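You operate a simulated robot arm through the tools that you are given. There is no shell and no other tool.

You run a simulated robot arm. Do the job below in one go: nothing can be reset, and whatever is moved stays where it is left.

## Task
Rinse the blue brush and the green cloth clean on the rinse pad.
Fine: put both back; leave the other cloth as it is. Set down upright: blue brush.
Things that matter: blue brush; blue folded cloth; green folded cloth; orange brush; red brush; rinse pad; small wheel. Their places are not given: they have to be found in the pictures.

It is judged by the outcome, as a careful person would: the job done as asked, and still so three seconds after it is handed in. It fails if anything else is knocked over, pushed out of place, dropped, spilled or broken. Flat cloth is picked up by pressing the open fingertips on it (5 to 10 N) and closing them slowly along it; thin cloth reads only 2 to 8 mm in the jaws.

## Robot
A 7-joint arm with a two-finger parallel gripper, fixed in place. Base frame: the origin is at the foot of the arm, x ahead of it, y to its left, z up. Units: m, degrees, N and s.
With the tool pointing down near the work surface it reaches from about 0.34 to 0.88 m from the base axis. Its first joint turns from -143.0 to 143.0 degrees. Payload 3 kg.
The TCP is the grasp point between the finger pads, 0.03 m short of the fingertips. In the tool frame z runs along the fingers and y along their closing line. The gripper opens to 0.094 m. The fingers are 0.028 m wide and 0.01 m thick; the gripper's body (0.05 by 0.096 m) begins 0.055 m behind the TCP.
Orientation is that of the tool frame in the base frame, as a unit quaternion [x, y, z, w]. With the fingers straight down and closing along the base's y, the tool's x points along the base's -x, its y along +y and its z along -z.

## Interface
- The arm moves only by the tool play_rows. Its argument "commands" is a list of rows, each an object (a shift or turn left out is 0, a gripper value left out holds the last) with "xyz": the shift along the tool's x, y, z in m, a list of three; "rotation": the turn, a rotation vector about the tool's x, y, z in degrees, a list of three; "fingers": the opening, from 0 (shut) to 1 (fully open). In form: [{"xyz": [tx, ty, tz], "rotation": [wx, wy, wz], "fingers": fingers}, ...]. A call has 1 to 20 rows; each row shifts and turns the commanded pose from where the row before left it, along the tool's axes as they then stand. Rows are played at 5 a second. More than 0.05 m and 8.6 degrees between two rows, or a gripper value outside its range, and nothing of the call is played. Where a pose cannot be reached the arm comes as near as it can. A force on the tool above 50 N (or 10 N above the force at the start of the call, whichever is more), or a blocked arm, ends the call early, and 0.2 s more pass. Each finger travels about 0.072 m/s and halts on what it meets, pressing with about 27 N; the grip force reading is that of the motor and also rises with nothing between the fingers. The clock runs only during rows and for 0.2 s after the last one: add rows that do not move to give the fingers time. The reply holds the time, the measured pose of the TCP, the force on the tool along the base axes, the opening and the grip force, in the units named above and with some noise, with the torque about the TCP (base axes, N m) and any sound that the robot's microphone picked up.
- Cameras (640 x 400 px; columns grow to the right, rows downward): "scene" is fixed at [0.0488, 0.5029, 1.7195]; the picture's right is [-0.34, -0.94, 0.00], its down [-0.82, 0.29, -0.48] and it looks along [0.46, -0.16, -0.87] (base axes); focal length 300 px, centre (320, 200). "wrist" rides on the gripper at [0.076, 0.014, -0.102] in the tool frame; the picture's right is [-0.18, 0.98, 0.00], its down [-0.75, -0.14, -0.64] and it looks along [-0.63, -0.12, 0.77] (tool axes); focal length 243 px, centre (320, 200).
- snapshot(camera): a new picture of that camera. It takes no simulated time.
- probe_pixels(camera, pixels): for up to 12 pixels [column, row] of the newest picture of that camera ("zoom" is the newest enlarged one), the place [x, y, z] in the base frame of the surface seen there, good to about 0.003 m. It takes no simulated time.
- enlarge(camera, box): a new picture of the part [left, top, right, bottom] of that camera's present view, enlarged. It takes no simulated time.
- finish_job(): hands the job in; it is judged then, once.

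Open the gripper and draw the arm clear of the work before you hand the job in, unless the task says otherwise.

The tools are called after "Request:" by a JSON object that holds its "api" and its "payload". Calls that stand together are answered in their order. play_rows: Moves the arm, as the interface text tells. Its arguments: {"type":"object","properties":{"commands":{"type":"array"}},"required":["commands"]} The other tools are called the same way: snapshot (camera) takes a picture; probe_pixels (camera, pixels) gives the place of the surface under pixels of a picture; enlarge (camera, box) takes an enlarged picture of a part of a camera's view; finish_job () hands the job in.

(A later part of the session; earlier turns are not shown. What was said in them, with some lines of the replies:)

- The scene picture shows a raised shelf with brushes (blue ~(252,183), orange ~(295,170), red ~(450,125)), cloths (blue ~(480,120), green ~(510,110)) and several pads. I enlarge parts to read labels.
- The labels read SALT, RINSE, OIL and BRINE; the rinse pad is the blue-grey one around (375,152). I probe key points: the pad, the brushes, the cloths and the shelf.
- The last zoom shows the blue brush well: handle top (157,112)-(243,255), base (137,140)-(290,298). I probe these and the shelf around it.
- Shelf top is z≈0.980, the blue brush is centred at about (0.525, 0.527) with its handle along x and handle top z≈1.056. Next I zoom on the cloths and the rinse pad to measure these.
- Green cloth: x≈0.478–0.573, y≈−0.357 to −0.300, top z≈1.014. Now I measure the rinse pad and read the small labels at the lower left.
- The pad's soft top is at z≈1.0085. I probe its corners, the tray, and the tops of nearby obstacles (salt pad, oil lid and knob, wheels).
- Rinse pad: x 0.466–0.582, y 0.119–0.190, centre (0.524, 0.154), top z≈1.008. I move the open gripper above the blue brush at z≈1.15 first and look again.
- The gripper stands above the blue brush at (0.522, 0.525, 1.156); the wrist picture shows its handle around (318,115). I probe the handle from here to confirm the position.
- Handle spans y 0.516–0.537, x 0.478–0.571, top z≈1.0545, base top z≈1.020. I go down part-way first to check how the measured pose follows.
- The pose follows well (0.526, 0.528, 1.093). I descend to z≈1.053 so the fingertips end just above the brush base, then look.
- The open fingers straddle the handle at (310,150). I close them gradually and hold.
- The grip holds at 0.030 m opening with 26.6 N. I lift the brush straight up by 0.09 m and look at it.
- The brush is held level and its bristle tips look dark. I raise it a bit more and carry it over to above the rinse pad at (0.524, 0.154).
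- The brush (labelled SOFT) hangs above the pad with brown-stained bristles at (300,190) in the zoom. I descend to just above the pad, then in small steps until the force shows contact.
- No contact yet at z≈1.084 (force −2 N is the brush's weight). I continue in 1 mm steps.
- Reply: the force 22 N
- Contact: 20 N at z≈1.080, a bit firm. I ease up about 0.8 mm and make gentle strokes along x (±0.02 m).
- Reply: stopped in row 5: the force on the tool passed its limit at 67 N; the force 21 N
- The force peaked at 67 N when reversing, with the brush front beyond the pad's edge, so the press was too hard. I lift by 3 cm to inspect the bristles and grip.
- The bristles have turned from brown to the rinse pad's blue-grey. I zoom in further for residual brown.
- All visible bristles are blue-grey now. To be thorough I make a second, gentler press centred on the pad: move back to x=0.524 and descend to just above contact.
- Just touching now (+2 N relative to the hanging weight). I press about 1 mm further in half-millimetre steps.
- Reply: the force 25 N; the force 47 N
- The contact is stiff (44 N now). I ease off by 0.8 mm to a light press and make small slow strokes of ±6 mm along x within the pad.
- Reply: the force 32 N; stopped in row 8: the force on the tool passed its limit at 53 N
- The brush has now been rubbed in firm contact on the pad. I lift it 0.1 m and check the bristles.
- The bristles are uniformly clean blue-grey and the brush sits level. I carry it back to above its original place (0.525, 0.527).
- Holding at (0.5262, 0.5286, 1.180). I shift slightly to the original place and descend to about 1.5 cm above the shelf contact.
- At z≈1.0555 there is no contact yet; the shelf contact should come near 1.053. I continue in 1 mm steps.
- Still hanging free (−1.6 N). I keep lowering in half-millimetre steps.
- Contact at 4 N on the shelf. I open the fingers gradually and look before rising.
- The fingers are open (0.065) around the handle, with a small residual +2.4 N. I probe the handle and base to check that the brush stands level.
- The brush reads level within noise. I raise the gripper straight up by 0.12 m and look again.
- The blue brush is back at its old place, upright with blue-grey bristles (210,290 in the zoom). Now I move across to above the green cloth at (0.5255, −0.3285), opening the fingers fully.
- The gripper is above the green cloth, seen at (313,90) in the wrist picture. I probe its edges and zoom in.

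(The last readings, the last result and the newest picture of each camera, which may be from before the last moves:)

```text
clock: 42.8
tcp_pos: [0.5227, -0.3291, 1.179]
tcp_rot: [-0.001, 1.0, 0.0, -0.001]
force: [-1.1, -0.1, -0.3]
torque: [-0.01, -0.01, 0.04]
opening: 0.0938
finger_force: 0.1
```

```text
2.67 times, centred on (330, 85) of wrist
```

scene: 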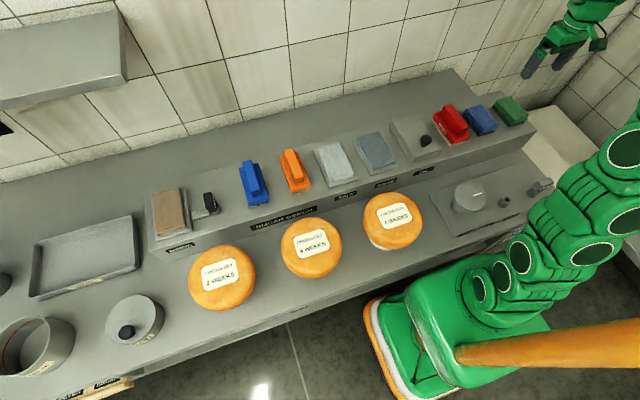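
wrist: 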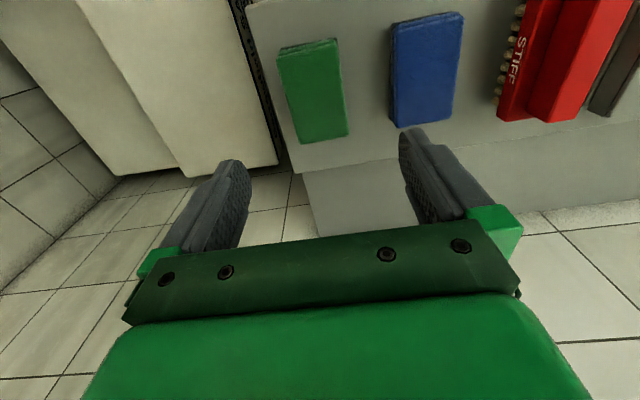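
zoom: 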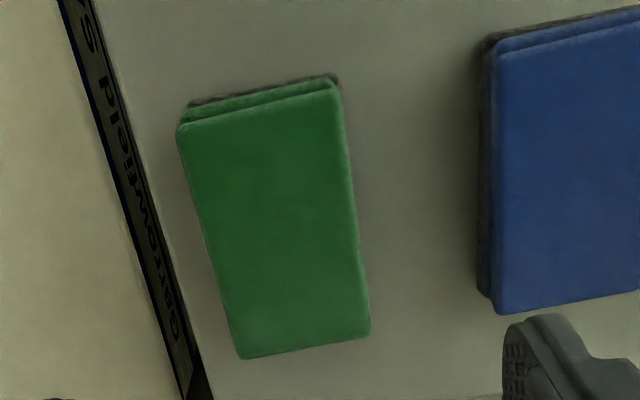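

The cloth spans y≈−0.362 to −0.303 and x≈0.478–0.572, 34 mm thick with a dark soiled underside. I will grip it by its long sides: descend with open fingers to z≈1.04 first.

Request:
{"api": "play_rows", "payload": {"commands": [{"xyz": [-0.002, -0.002, 0.03]}, {"xyz": [0, 0, 0.04]}, {"xyz": [0, 0, 0.04]}, {"xyz": [0, 0, 0.025]}, {}, {}]}}

Request:
{"api": "snapshot", "payload": {"camera": "wrist"}}

Request:
{"api": "play_rows", "payload": {"commands": [{}]}}

```text
clock: 44.2
tcp_pos: [0.5277, -0.3311, 1.0447]
tcp_rot: [0.001, 1.0, -0.001, -0.002]
force: [-0.2, -0.1, 0.1]
torque: [-0.02, 0.01, 0.01]
opening: 0.0938
finger_force: 0.1
```

```text
taken
```

wrist: 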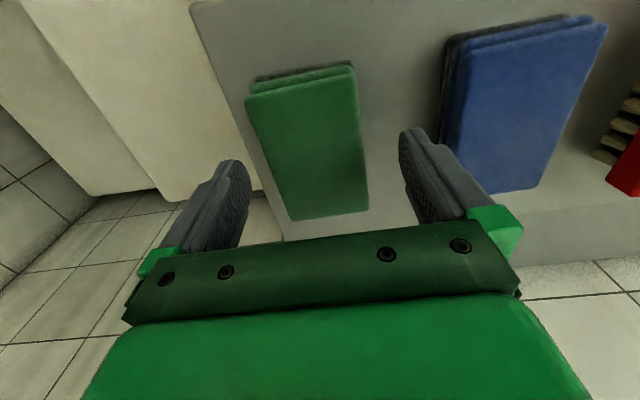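

```text
clock: 44.6
tcp_pos: [0.5268, -0.3315, 1.0432]
tcp_rot: [0.0, 1.0, -0.001, -0.002]
force: [1.1, 0.5, 0.0]
torque: [-0.02, -0.04, -0.03]
opening: 0.0941
finger_force: 0.1
```

At z≈1.044 the cloth lies between the open fingers. I probe its edges from this closer view to centre the grip.

Request:
{"api": "probe_pixels", "payload": {"camera": "wrist", "pixels": [[252, 100], [355, 82], [272, 150], [360, 140], [292, 212], [365, 206], [310, 150], [340, 180], [280, 180], [362, 175], [265, 130], [356, 110]]}}

Request:
{"api": "enlarge", "payload": {"camera": "wrist", "box": [200, 50, 440, 230]}}

```text
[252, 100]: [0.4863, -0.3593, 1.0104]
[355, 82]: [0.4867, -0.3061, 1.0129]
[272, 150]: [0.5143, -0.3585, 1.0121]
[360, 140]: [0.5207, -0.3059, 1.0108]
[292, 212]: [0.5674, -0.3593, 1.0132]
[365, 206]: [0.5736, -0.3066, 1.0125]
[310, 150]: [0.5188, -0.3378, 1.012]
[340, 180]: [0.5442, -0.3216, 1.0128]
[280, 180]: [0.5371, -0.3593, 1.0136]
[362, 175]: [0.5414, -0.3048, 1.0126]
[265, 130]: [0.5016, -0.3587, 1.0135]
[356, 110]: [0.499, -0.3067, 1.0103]
```

```text
2.22 times, centred on (320, 140) of wrist
```

zoom: 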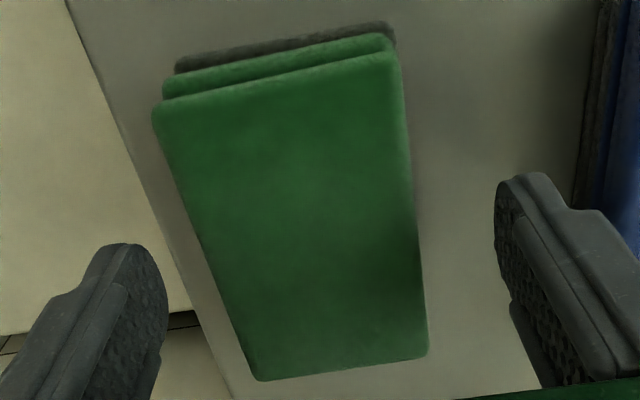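

The cloth is centred at y≈−0.332, matching the TCP. I descend to z≈1.018 (fingertips about 8 mm above the shelf).

Request:
{"api": "play_rows", "payload": {"commands": [{"xyz": [0, -0.0003, 0.012]}, {"xyz": [0, 0, 0.01]}, {"xyz": [0, 0, 0.004]}, {}, {}]}}

Request:
{"api": "play_rows", "payload": {"commands": [{}]}}

```text
clock: 45.8
tcp_pos: [0.5276, -0.3318, 1.015]
tcp_rot: [0.001, 1.0, 0.0, -0.001]
force: [-0.3, -0.4, 0.3]
torque: [-0.04, 0.0, -0.01]
opening: 0.0941
finger_force: 0.1
```

```text
clock: 46.2
tcp_pos: [0.5262, -0.3319, 1.0157]
tcp_rot: [-0.001, 1.0, 0.0, -0.002]
force: [-0.3, -0.3, -0.1]
torque: [0.04, -0.01, -0.01]
opening: 0.0941
finger_force: 0.0
```

z≈1.0155 is slightly low; I raise 2.5 mm and close the fingers slowly onto the cloth's sides.

Request:
{"api": "play_rows", "payload": {"commands": [{"xyz": [0, 0, -0.0025]}, {"fingers": 0.85}, {"fingers": 0.75}, {"fingers": 0.7}, {"fingers": 0.66}, {"fingers": 0.62}, {"fingers": 0.58}, {"fingers": 0.54}, {"fingers": 0.5}, {}]}}

Request:
{"api": "snapshot", "payload": {"camera": "wrist"}}

```text
clock: 48.4
tcp_pos: [0.5273, -0.3317, 1.0177]
tcp_rot: [0.0, 1.0, -0.001, -0.001]
force: [2.7, -0.9, 33.6]
torque: [0.01, -0.12, -0.01]
opening: 0.0612
finger_force: 26.9
```

```text
taken
```

wrist: 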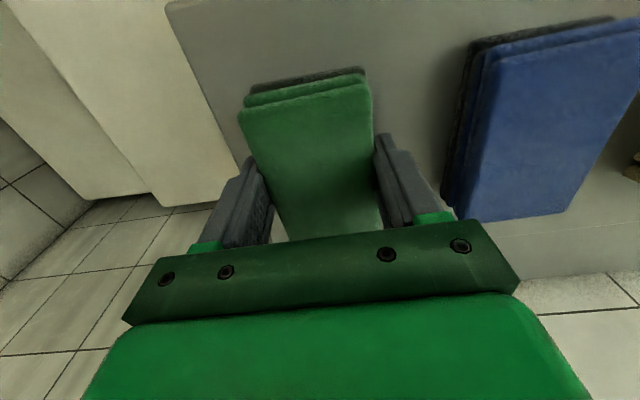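

The jaws hold the cloth at 0.061 m with 27 N; there is a +34 N upward force (pressing on the shelf). I lift gently in small steps.

Request:
{"api": "play_rows", "payload": {"commands": [{"xyz": [0, 0, -0.001]}, {"xyz": [0, 0, -0.001]}, {"xyz": [0, 0, -0.002]}, {"xyz": [0, 0, -0.004]}, {"xyz": [0, 0, -0.008]}, {}]}}

Request:
{"api": "snapshot", "payload": {"camera": "wrist"}}

Request:
{"api": "enlarge", "payload": {"camera": "scene", "box": [440, 60, 560, 150]}}

```text
clock: 49.8
tcp_pos: [0.5268, -0.3306, 1.0341]
tcp_rot: [0.0, 1.0, 0.0, -0.002]
force: [-0.3, -0.3, 0.2]
torque: [0.01, -0.01, 0.0]
opening: 0.0612
finger_force: 26.7
```

```text
taken
```

wrist: 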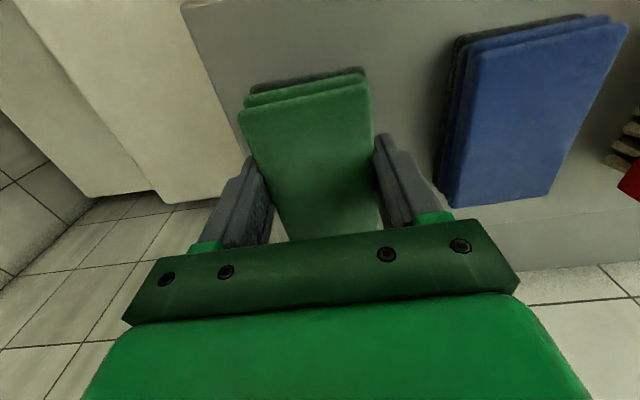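

```text
4.44 times, centred on (500, 105) of scene
```

zoom: 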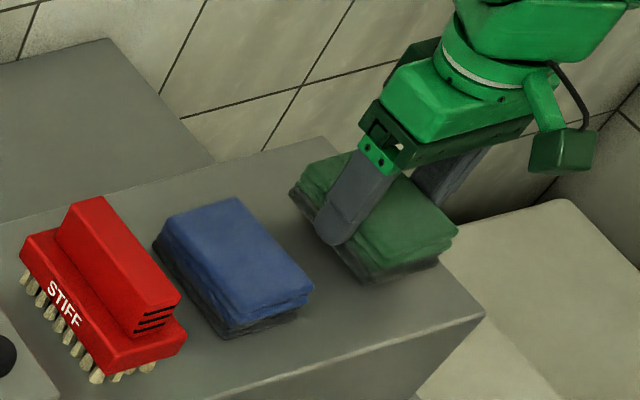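

The cloth comes up with the gripper, still level. I lift it to z≈1.15 and check.

Request:
{"api": "play_rows", "payload": {"commands": [{"xyz": [0, 0, -0.02]}, {"xyz": [0, 0, -0.03]}, {"xyz": [0, 0, -0.035]}, {"xyz": [0, 0, -0.03]}, {}, {}]}}

Request:
{"api": "enlarge", "payload": {"camera": "scene", "box": [440, 30, 580, 150]}}

```text
clock: 51.2
tcp_pos: [0.5272, -0.3297, 1.1484]
tcp_rot: [0.0, 1.0, 0.0, -0.002]
force: [-0.7, 1.0, -0.3]
torque: [0.0, -0.03, 0.01]
opening: 0.0611
finger_force: 27.0
```

```text
3.33 times, centred on (510, 90) of scene
```

zoom: 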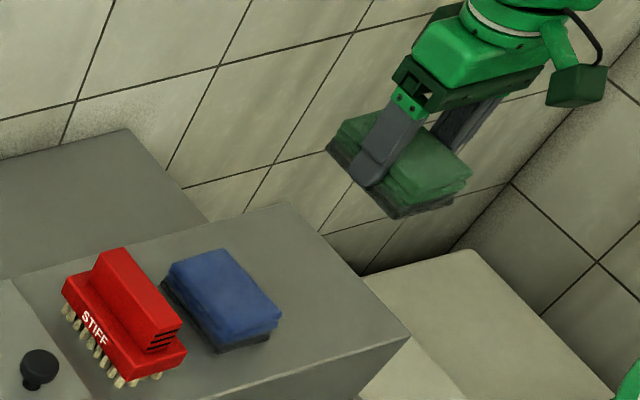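

The cloth is held firmly, with a dark underside visible at (400,205). I carry it over the red brush and oil lid to above the rinse pad.

Request:
{"api": "play_rows", "payload": {"commands": [{"xyz": [0, 0.015, -0.01]}, {"xyz": [0, 0.03, -0.01]}, {"xyz": [0, 0.035, 0]}, {"xyz": [0, 0.035, 0]}, {"xyz": [0, 0.035, 0]}, {"xyz": [0, 0.035, 0]}, {"xyz": [0, 0.035, 0]}, {"xyz": [0, 0.035, 0]}, {"xyz": [0, 0.035, 0]}, {"xyz": [0, 0.035, 0]}, {"xyz": [0, 0.035, 0]}, {"xyz": [0, 0.035, 0]}, {"xyz": [0, 0.035, 0]}, {"xyz": [0, 0.03, 0]}, {"xyz": [0, 0.015, 0]}, {"xyz": [0, 0.01, 0]}, {}, {}]}}

Request:
{"api": "play_rows", "payload": {"commands": [{}]}}

Request:
{"api": "enlarge", "payload": {"camera": "scene", "box": [310, 80, 460, 190]}}

Request:
{"api": "snapshot", "payload": {"camera": "wrist"}}

```text
clock: 55.0
tcp_pos: [0.5259, 0.1534, 1.1684]
tcp_rot: [0.0, 1.0, 0.0, -0.002]
force: [0.2, -0.4, -0.4]
torque: [-0.03, 0.05, 0.0]
opening: 0.0612
finger_force: 26.6
```

```text
clock: 55.4
tcp_pos: [0.5266, 0.1516, 1.1672]
tcp_rot: [0.0, 1.0, 0.0, -0.002]
force: [-0.8, 0.6, -0.3]
torque: [0.02, -0.03, -0.01]
opening: 0.0611
finger_force: 26.9
```

```text
3.64 times, centred on (385, 135) of scene
```

zoom: 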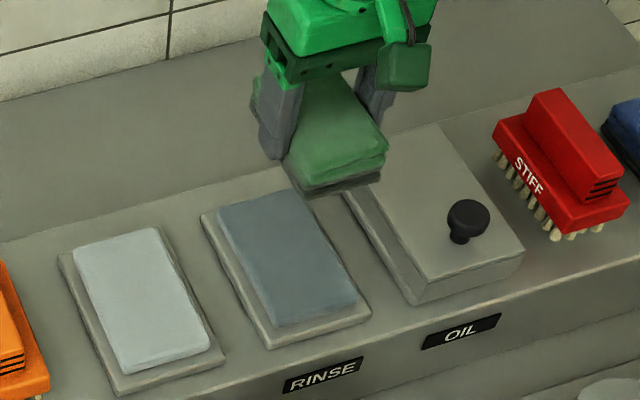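

```text
taken
```

wrist: 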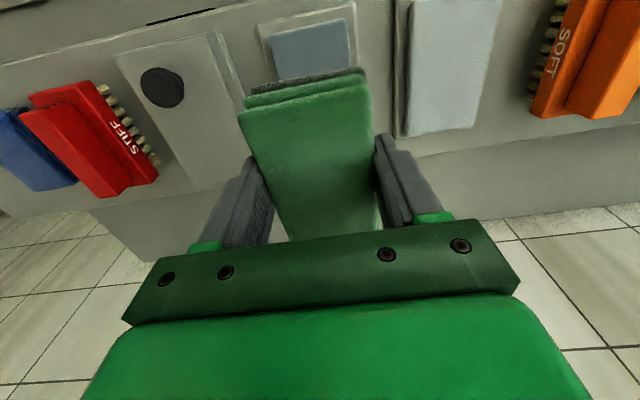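

The cloth hangs above the pad; contact is expected near TCP z≈1.046. I descend to about 1.055 and then step down slowly.

Request:
{"api": "play_rows", "payload": {"commands": [{"xyz": [0.001, 0.002, 0.03]}, {"xyz": [0, 0, 0.035]}, {"xyz": [0, 0, 0.03]}, {"xyz": [0, 0, 0.015]}, {}, {}]}}

Request:
{"api": "play_rows", "payload": {"commands": [{"xyz": [0, 0, 0.003]}, {"xyz": [0, 0, 0.003]}, {}]}}

```text
clock: 56.8
tcp_pos: [0.5238, 0.1558, 1.0591]
tcp_rot: [0.0, 1.0, 0.001, -0.002]
force: [0.4, 0.0, -0.8]
torque: [-0.02, -0.01, 0.0]
opening: 0.061
finger_force: 27.1
```

```text
clock: 57.6
tcp_pos: [0.5263, 0.1558, 1.0525]
tcp_rot: [0.0, 1.0, 0.0, -0.002]
force: [-0.5, -0.1, -0.4]
torque: [0.01, 0.01, -0.01]
opening: 0.0608
finger_force: 26.9
```

No contact at z≈1.0525. I continue in 1 mm steps.

Request:
{"api": "play_rows", "payload": {"commands": [{"xyz": [0, 0, 0.001]}, {"xyz": [0, 0, 0.001]}, {"xyz": [0, 0, 0.001]}, {}]}}

Request:
{"api": "play_rows", "payload": {"commands": [{"xyz": [0, 0, 0.001]}, {}]}}

Request:
{"api": "play_rows", "payload": {"commands": [{"xyz": [0, 0, 0.001]}, {}]}}

```text
clock: 58.6
tcp_pos: [0.5258, 0.1559, 1.0506]
tcp_rot: [0.0, 1.0, -0.001, -0.002]
force: [-0.2, -0.4, -0.6]
torque: [-0.03, 0.0, -0.02]
opening: 0.061
finger_force: 26.8
```

```text
clock: 59.2
tcp_pos: [0.5258, 0.1559, 1.048]
tcp_rot: [0.0, 1.0, 0.0, -0.002]
force: [-0.1, 0.4, -0.6]
torque: [0.0, -0.04, 0.03]
opening: 0.0608
finger_force: 27.4
```

```text
clock: 59.8
tcp_pos: [0.5252, 0.1567, 1.0477]
tcp_rot: [0.0, 1.0, -0.001, -0.002]
force: [-0.6, 0.1, 1.3]
torque: [0.0, -0.05, -0.06]
opening: 0.061
finger_force: 27.3
```

Contact begins (+1.3 N at z≈1.047). I press in half-millimetre steps to a light rubbing force.

Request:
{"api": "play_rows", "payload": {"commands": [{"xyz": [0, 0, 0.0005]}, {}]}}

Request:
{"api": "play_rows", "payload": {"commands": [{"xyz": [0, 0, 0.0003]}, {}]}}

```text
clock: 60.4
tcp_pos: [0.526, 0.1555, 1.047]
tcp_rot: [0.001, 1.0, 0.0, -0.001]
force: [-2.6, 8.1, 16.2]
torque: [0.2, 0.0, 0.04]
opening: 0.0611
finger_force: 27.1
```

```text
clock: 61.0
tcp_pos: [0.5249, 0.1566, 1.046]
tcp_rot: [0.0, 1.0, 0.0, -0.001]
force: [-5.9, -2.5, 39.6]
torque: [-0.09, 0.23, 0.01]
opening: 0.0613
finger_force: 27.2
```

40 N now; I ease off 0.7 mm and rub gently with small strokes along x.

Request:
{"api": "play_rows", "payload": {"commands": [{"xyz": [0, 0, -0.0007]}, {}]}}

Request:
{"api": "play_rows", "payload": {"commands": [{"xyz": [0.002, 0, 0]}, {"xyz": [0.002, 0, 0]}, {"xyz": [0.002, 0, 0]}, {"xyz": [-0.002, 0, 0]}, {"xyz": [-0.002, 0, 0]}, {"xyz": [-0.002, 0, 0]}, {"xyz": [-0.002, 0, 0]}, {"xyz": [-0.002, 0, 0]}, {"xyz": [0.002, 0, 0]}, {"xyz": [0.002, 0, 0]}]}}

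```text
clock: 61.6
tcp_pos: [0.5247, 0.1564, 1.047]
tcp_rot: [0.0, 1.0, 0.0, -0.001]
force: [6.5, -1.6, 14.8]
torque: [-0.03, -0.51, -0.06]
opening: 0.0608
finger_force: 26.5
```

```text
clock: 63.8
tcp_pos: [0.5249, 0.1552, 1.0476]
tcp_rot: [0.0, 1.0, 0.0, -0.002]
force: [0.3, 0.5, 0.3]
torque: [0.02, 0.02, 0.0]
opening: 0.061
finger_force: 27.0
```

The rubbing pass finished with the force back near zero. I lift the cloth 0.1 m to check the colour of its lower layers.

Request:
{"api": "play_rows", "payload": {"commands": [{"xyz": [0, 0, -0.005]}, {"xyz": [0, 0, -0.02]}, {"xyz": [0, 0, -0.035]}, {"xyz": [0, 0, -0.04]}, {}, {}]}}

Request:
{"api": "enlarge", "payload": {"camera": "scene", "box": [345, 85, 425, 145]}}

Request:
{"api": "enlarge", "payload": {"camera": "wrist", "box": [200, 0, 440, 250]}}

```text
clock: 65.2
tcp_pos: [0.5269, 0.1549, 1.1462]
tcp_rot: [0.001, 1.0, 0.001, -0.002]
force: [0.3, -1.0, -0.1]
torque: [0.01, -0.02, -0.01]
opening: 0.0609
finger_force: 27.1
```

```text
6.67 times, centred on (385, 115) of scene
```

zoom: 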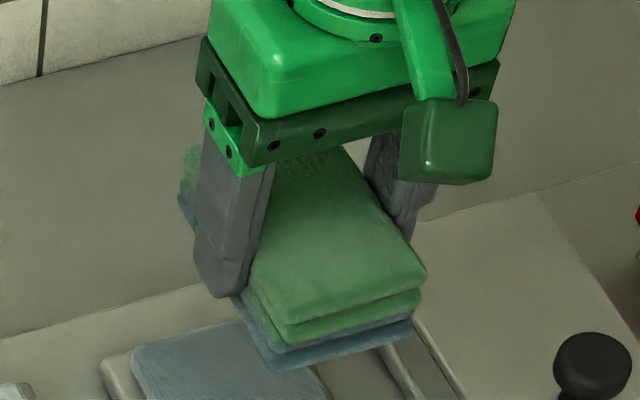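

```text
1.60 times, centred on (320, 125) of wrist
```

zoom: 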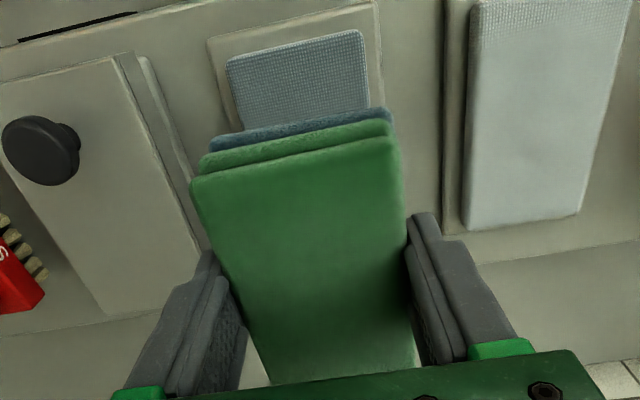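

The bottom layer turned from black to the rinse blue-grey, so the cloth is rinsed. I carry it back above its old place at y≈−0.332.

Request:
{"api": "play_rows", "payload": {"commands": [{"xyz": [0, -0.015, -0.01]}, {"xyz": [0, -0.03, -0.01]}, {"xyz": [0, -0.035, 0]}, {"xyz": [0, -0.035, 0]}, {"xyz": [0, -0.035, 0]}, {"xyz": [0, -0.035, 0]}, {"xyz": [0, -0.035, 0]}, {"xyz": [0, -0.035, 0]}, {"xyz": [0, -0.035, 0]}, {"xyz": [0, -0.035, 0]}, {"xyz": [0, -0.035, 0]}, {"xyz": [0, -0.035, 0]}, {"xyz": [0, -0.035, 0]}, {"xyz": [0, -0.03, 0]}, {"xyz": [0, -0.015, 0]}, {"xyz": [0, -0.012, 0]}, {}, {}]}}

Request:
{"api": "play_rows", "payload": {"commands": [{}]}}

Request:
{"api": "play_rows", "payload": {"commands": [{}]}}

Request:
{"api": "snapshot", "payload": {"camera": "wrist"}}

```text
clock: 69.0
tcp_pos: [0.5276, -0.3331, 1.1675]
tcp_rot: [0.0, 1.0, -0.001, -0.002]
force: [0.7, -0.9, 0.0]
torque: [-0.01, -0.01, -0.03]
opening: 0.0611
finger_force: 27.1
```

```text
clock: 69.4
tcp_pos: [0.5281, -0.3332, 1.1679]
tcp_rot: [0.0, 1.0, -0.001, -0.002]
force: [0.5, -0.2, -0.1]
torque: [0.01, -0.02, 0.02]
opening: 0.0607
finger_force: 27.0
```

```text
clock: 69.8
tcp_pos: [0.5285, -0.3332, 1.169]
tcp_rot: [0.0, 1.0, 0.0, -0.002]
force: [0.4, 0.0, 0.3]
torque: [-0.01, -0.01, 0.0]
opening: 0.061
finger_force: 26.8
```

```text
taken
```

wrist: 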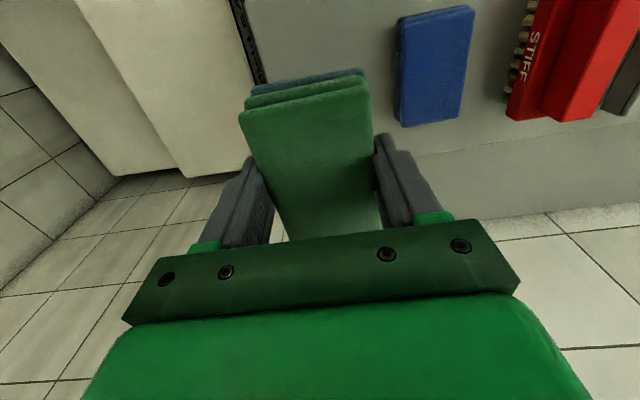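

Above the old place at (0.528, −0.333, 1.168). I shift by about 1 mm and descend to roughly 1 cm above the shelf contact.

Request:
{"api": "play_rows", "payload": {"commands": [{"xyz": [0.001, 0.0012, 0.03]}, {"xyz": [0, 0, 0.04]}, {"xyz": [0, 0, 0.04]}, {"xyz": [0, 0, 0.02]}, {"xyz": [0, 0, 0.008]}, {}, {}]}}

Request:
{"api": "play_rows", "payload": {"commands": [{"xyz": [0, 0, 0.004]}, {"xyz": [0, 0, 0.003]}, {}]}}

```text
clock: 71.4
tcp_pos: [0.5264, -0.3298, 1.0275]
tcp_rot: [0.0, 1.0, 0.0, -0.002]
force: [-0.3, -0.3, 0.1]
torque: [0.02, 0.04, 0.02]
opening: 0.0609
finger_force: 26.7
```

```text
clock: 72.2
tcp_pos: [0.526, -0.33, 1.021]
tcp_rot: [0.0, 1.0, 0.0, -0.003]
force: [0.4, -0.7, 0.3]
torque: [0.0, 0.01, -0.01]
opening: 0.0609
finger_force: 27.1
```

At z≈1.021 without contact yet. I step down 1 mm at a time to the shelf.

Request:
{"api": "play_rows", "payload": {"commands": [{"xyz": [0, -0.0005, 0.001]}, {"xyz": [0, -0.0005, 0.0005]}, {}]}}

Request:
{"api": "play_rows", "payload": {"commands": [{"xyz": [0, 0, 0.0007]}, {}]}}

```text
clock: 73.0
tcp_pos: [0.5256, -0.3314, 1.0193]
tcp_rot: [0.0, 1.0, 0.0, -0.001]
force: [-0.5, 0.3, -0.1]
torque: [0.01, 0.02, -0.04]
opening: 0.0606
finger_force: 26.6
```

```text
clock: 73.6
tcp_pos: [0.5268, -0.3308, 1.0192]
tcp_rot: [0.0, 1.0, 0.0, -0.002]
force: [0.4, 1.9, 4.5]
torque: [0.05, -0.18, 0.05]
opening: 0.0608
finger_force: 26.7
```

Contact on the shelf at +4.5 N. I open the fingers gradually and look.

Request:
{"api": "play_rows", "payload": {"commands": [{"fingers": 0.66}, {"fingers": 0.69}, {"fingers": 0.74}, {"fingers": 0.82}, {"fingers": 0.92}, {"fingers": 1.0}, {}]}}

Request:
{"api": "snapshot", "payload": {"camera": "wrist"}}

Request:
{"api": "enlarge", "payload": {"camera": "scene", "box": [440, 60, 560, 150]}}

```text
clock: 75.2
tcp_pos: [0.5258, -0.3311, 1.018]
tcp_rot: [0.0, 1.0, 0.0, -0.002]
force: [-0.6, 0.3, 0.5]
torque: [-0.02, -0.02, -0.03]
opening: 0.094
finger_force: 0.1
```

```text
taken
```

wrist: 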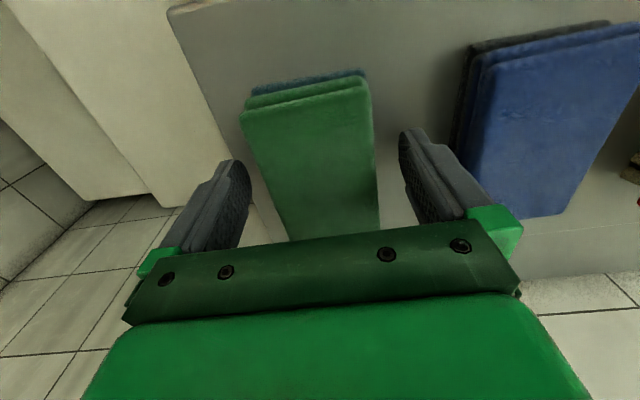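

```text
4.44 times, centred on (500, 105) of scene
```

zoom: 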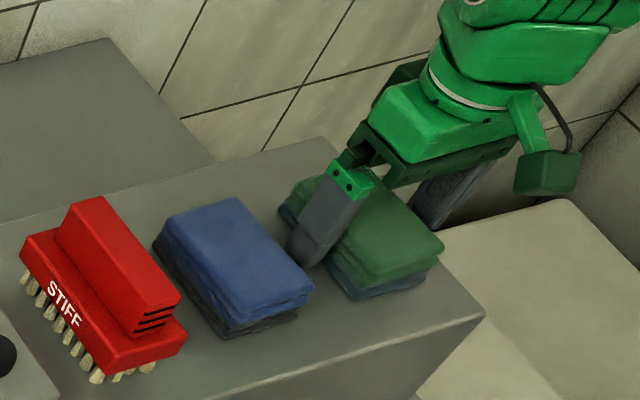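

The cloth lies free on the shelf and the fingers clear both it and the blue cloth. I raise straight up by 0.16 m and compare with the start.

Request:
{"api": "play_rows", "payload": {"commands": [{"xyz": [0, 0, -0.005]}, {"xyz": [0, 0, -0.015]}, {"xyz": [0, 0, -0.03]}, {"xyz": [0, 0, -0.04]}, {"xyz": [0, 0, -0.04]}, {"xyz": [0, 0, -0.04]}, {}, {}]}}

Request:
{"api": "snapshot", "payload": {"camera": "scene"}}

Request:
{"api": "enlarge", "payload": {"camera": "scene", "box": [440, 80, 540, 150]}}

Request:
{"api": "probe_pixels", "payload": {"camera": "zoom", "pixels": [[357, 120], [435, 100], [535, 203], [450, 240], [445, 165], [190, 170], [360, 250]]}}

```text
clock: 77.0
tcp_pos: [0.5272, -0.3324, 1.1887]
tcp_rot: [0.0, 1.0, 0.0, -0.002]
force: [0.6, -0.7, 0.0]
torque: [-0.04, -0.02, 0.01]
opening: 0.0941
finger_force: 0.1
```

```text
taken
```

scene: 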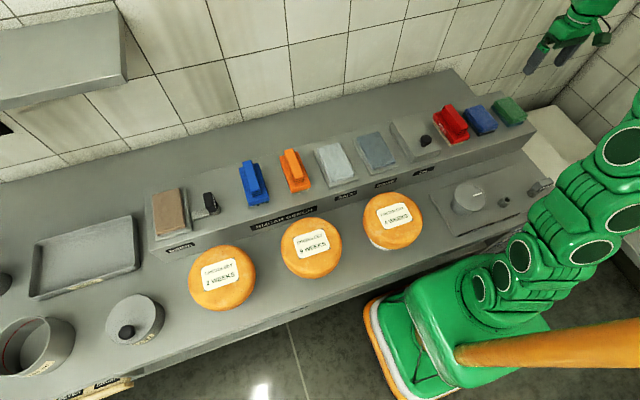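

```text
5.71 times, centred on (490, 115) of scene
```

zoom: 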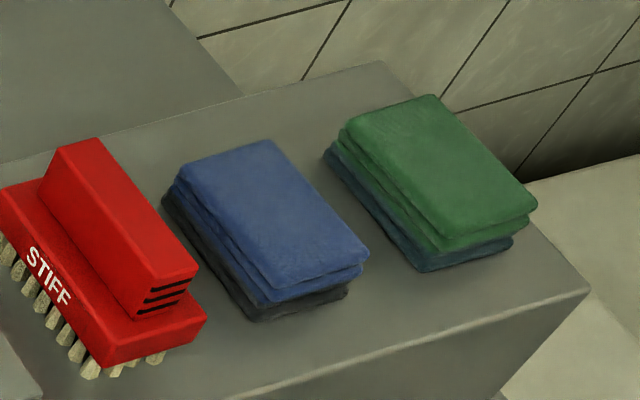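

```text
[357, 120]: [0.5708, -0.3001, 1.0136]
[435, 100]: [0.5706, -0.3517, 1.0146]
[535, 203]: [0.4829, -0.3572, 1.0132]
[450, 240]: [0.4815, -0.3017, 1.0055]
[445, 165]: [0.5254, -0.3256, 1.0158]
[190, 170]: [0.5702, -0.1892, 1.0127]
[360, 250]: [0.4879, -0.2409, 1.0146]
```

Both items are back: green cloth within about 2 mm of its start with a blue-grey underside, and the blue cloth unmoved. I raise the arm further clear and take final close looks at the brush and the pads.

Request:
{"api": "play_rows", "payload": {"commands": [{"xyz": [0, 0.02, -0.03]}, {"xyz": [0, 0.04, -0.03]}, {"xyz": [0, 0.04, -0.02]}, {"xyz": [0, 0.04, 0]}, {"xyz": [0, 0.04, 0]}, {"xyz": [0, 0.04, 0]}, {"xyz": [0, 0.04, 0]}, {"xyz": [0, 0.04, 0]}, {"xyz": [0, 0.04, 0]}, {"xyz": [0, 0.04, 0]}, {"xyz": [0, 0.04, 0]}, {"xyz": [0, 0.02, 0]}, {}, {}]}}

Request:
{"api": "snapshot", "payload": {"camera": "scene"}}

Request:
{"api": "enlarge", "payload": {"camera": "scene", "box": [220, 120, 440, 260]}}

Request:
{"api": "enlarge", "payload": {"camera": "scene", "box": [225, 150, 285, 210]}}

Request:
{"api": "enlarge", "payload": {"camera": "scene", "box": [485, 85, 535, 135]}}

```text
clock: 80.0
tcp_pos: [0.526, 0.11, 1.2692]
tcp_rot: [0.0, 1.0, 0.0, -0.001]
force: [-0.3, -0.1, -0.1]
torque: [0.04, -0.03, 0.01]
opening: 0.0936
finger_force: 0.0
```

```text
taken
```

scene: 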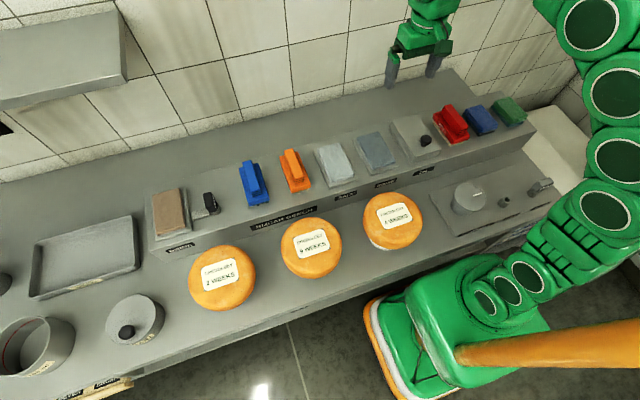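

```text
2.86 times, centred on (330, 190) of scene
```

zoom: 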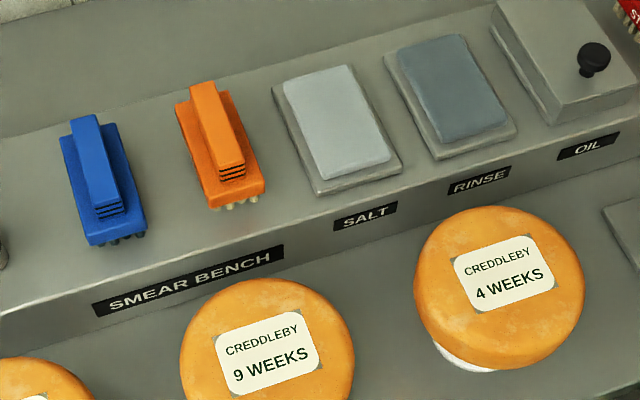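

```text
6.67 times, centred on (255, 180) of scene
```

zoom: 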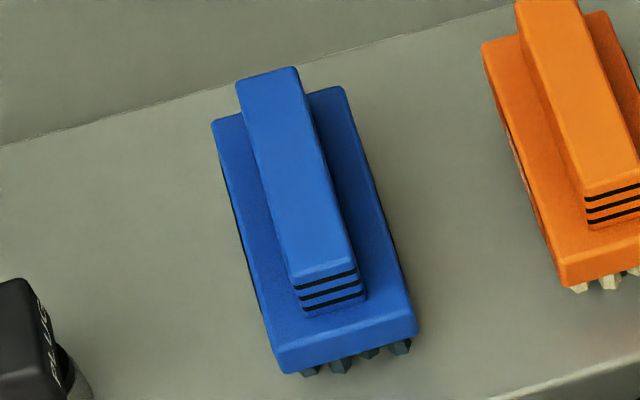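

```text
8.00 times, centred on (510, 110) of scene
```

zoom: 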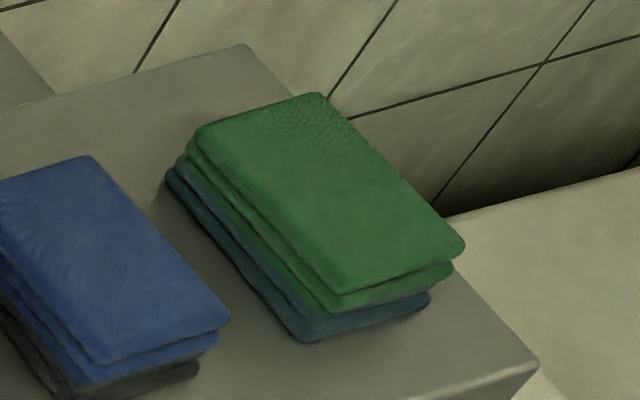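

The blue brush stands upright in its place with rinsed bristles. The green cloth is back with a rinsed underside, nothing else has moved, and the arm is clear with the gripper open, so I hand the job in.

Request:
{"api": "finish_job", "payload": {}}

```text
The job is handed in.
```

I rinsed the blue brush and the green cloth on the rinse pad, put both back, and handed the job in.

- **Blue brush:** the brown on its bristles is gone, and they now have the pad's blue-grey colour. It stands upright, about 2–3 mm from where it started. Two of the rubbing strokes were cut short when the force passed its limit (67 N and 53 N). The brush stayed level in the grip, and I saw no damage in the pictures.
- **Green cloth:** the bottom layer went from black to the same blue-grey. I could see only its edges, not the underside itself. It lies about 2 mm from where it started.
- **Everything else:** the blue cloth was not touched. The other brushes, the wheels and the pads look the same in the final pictures as at the start.

The arm ended well above the bench with the gripper open.
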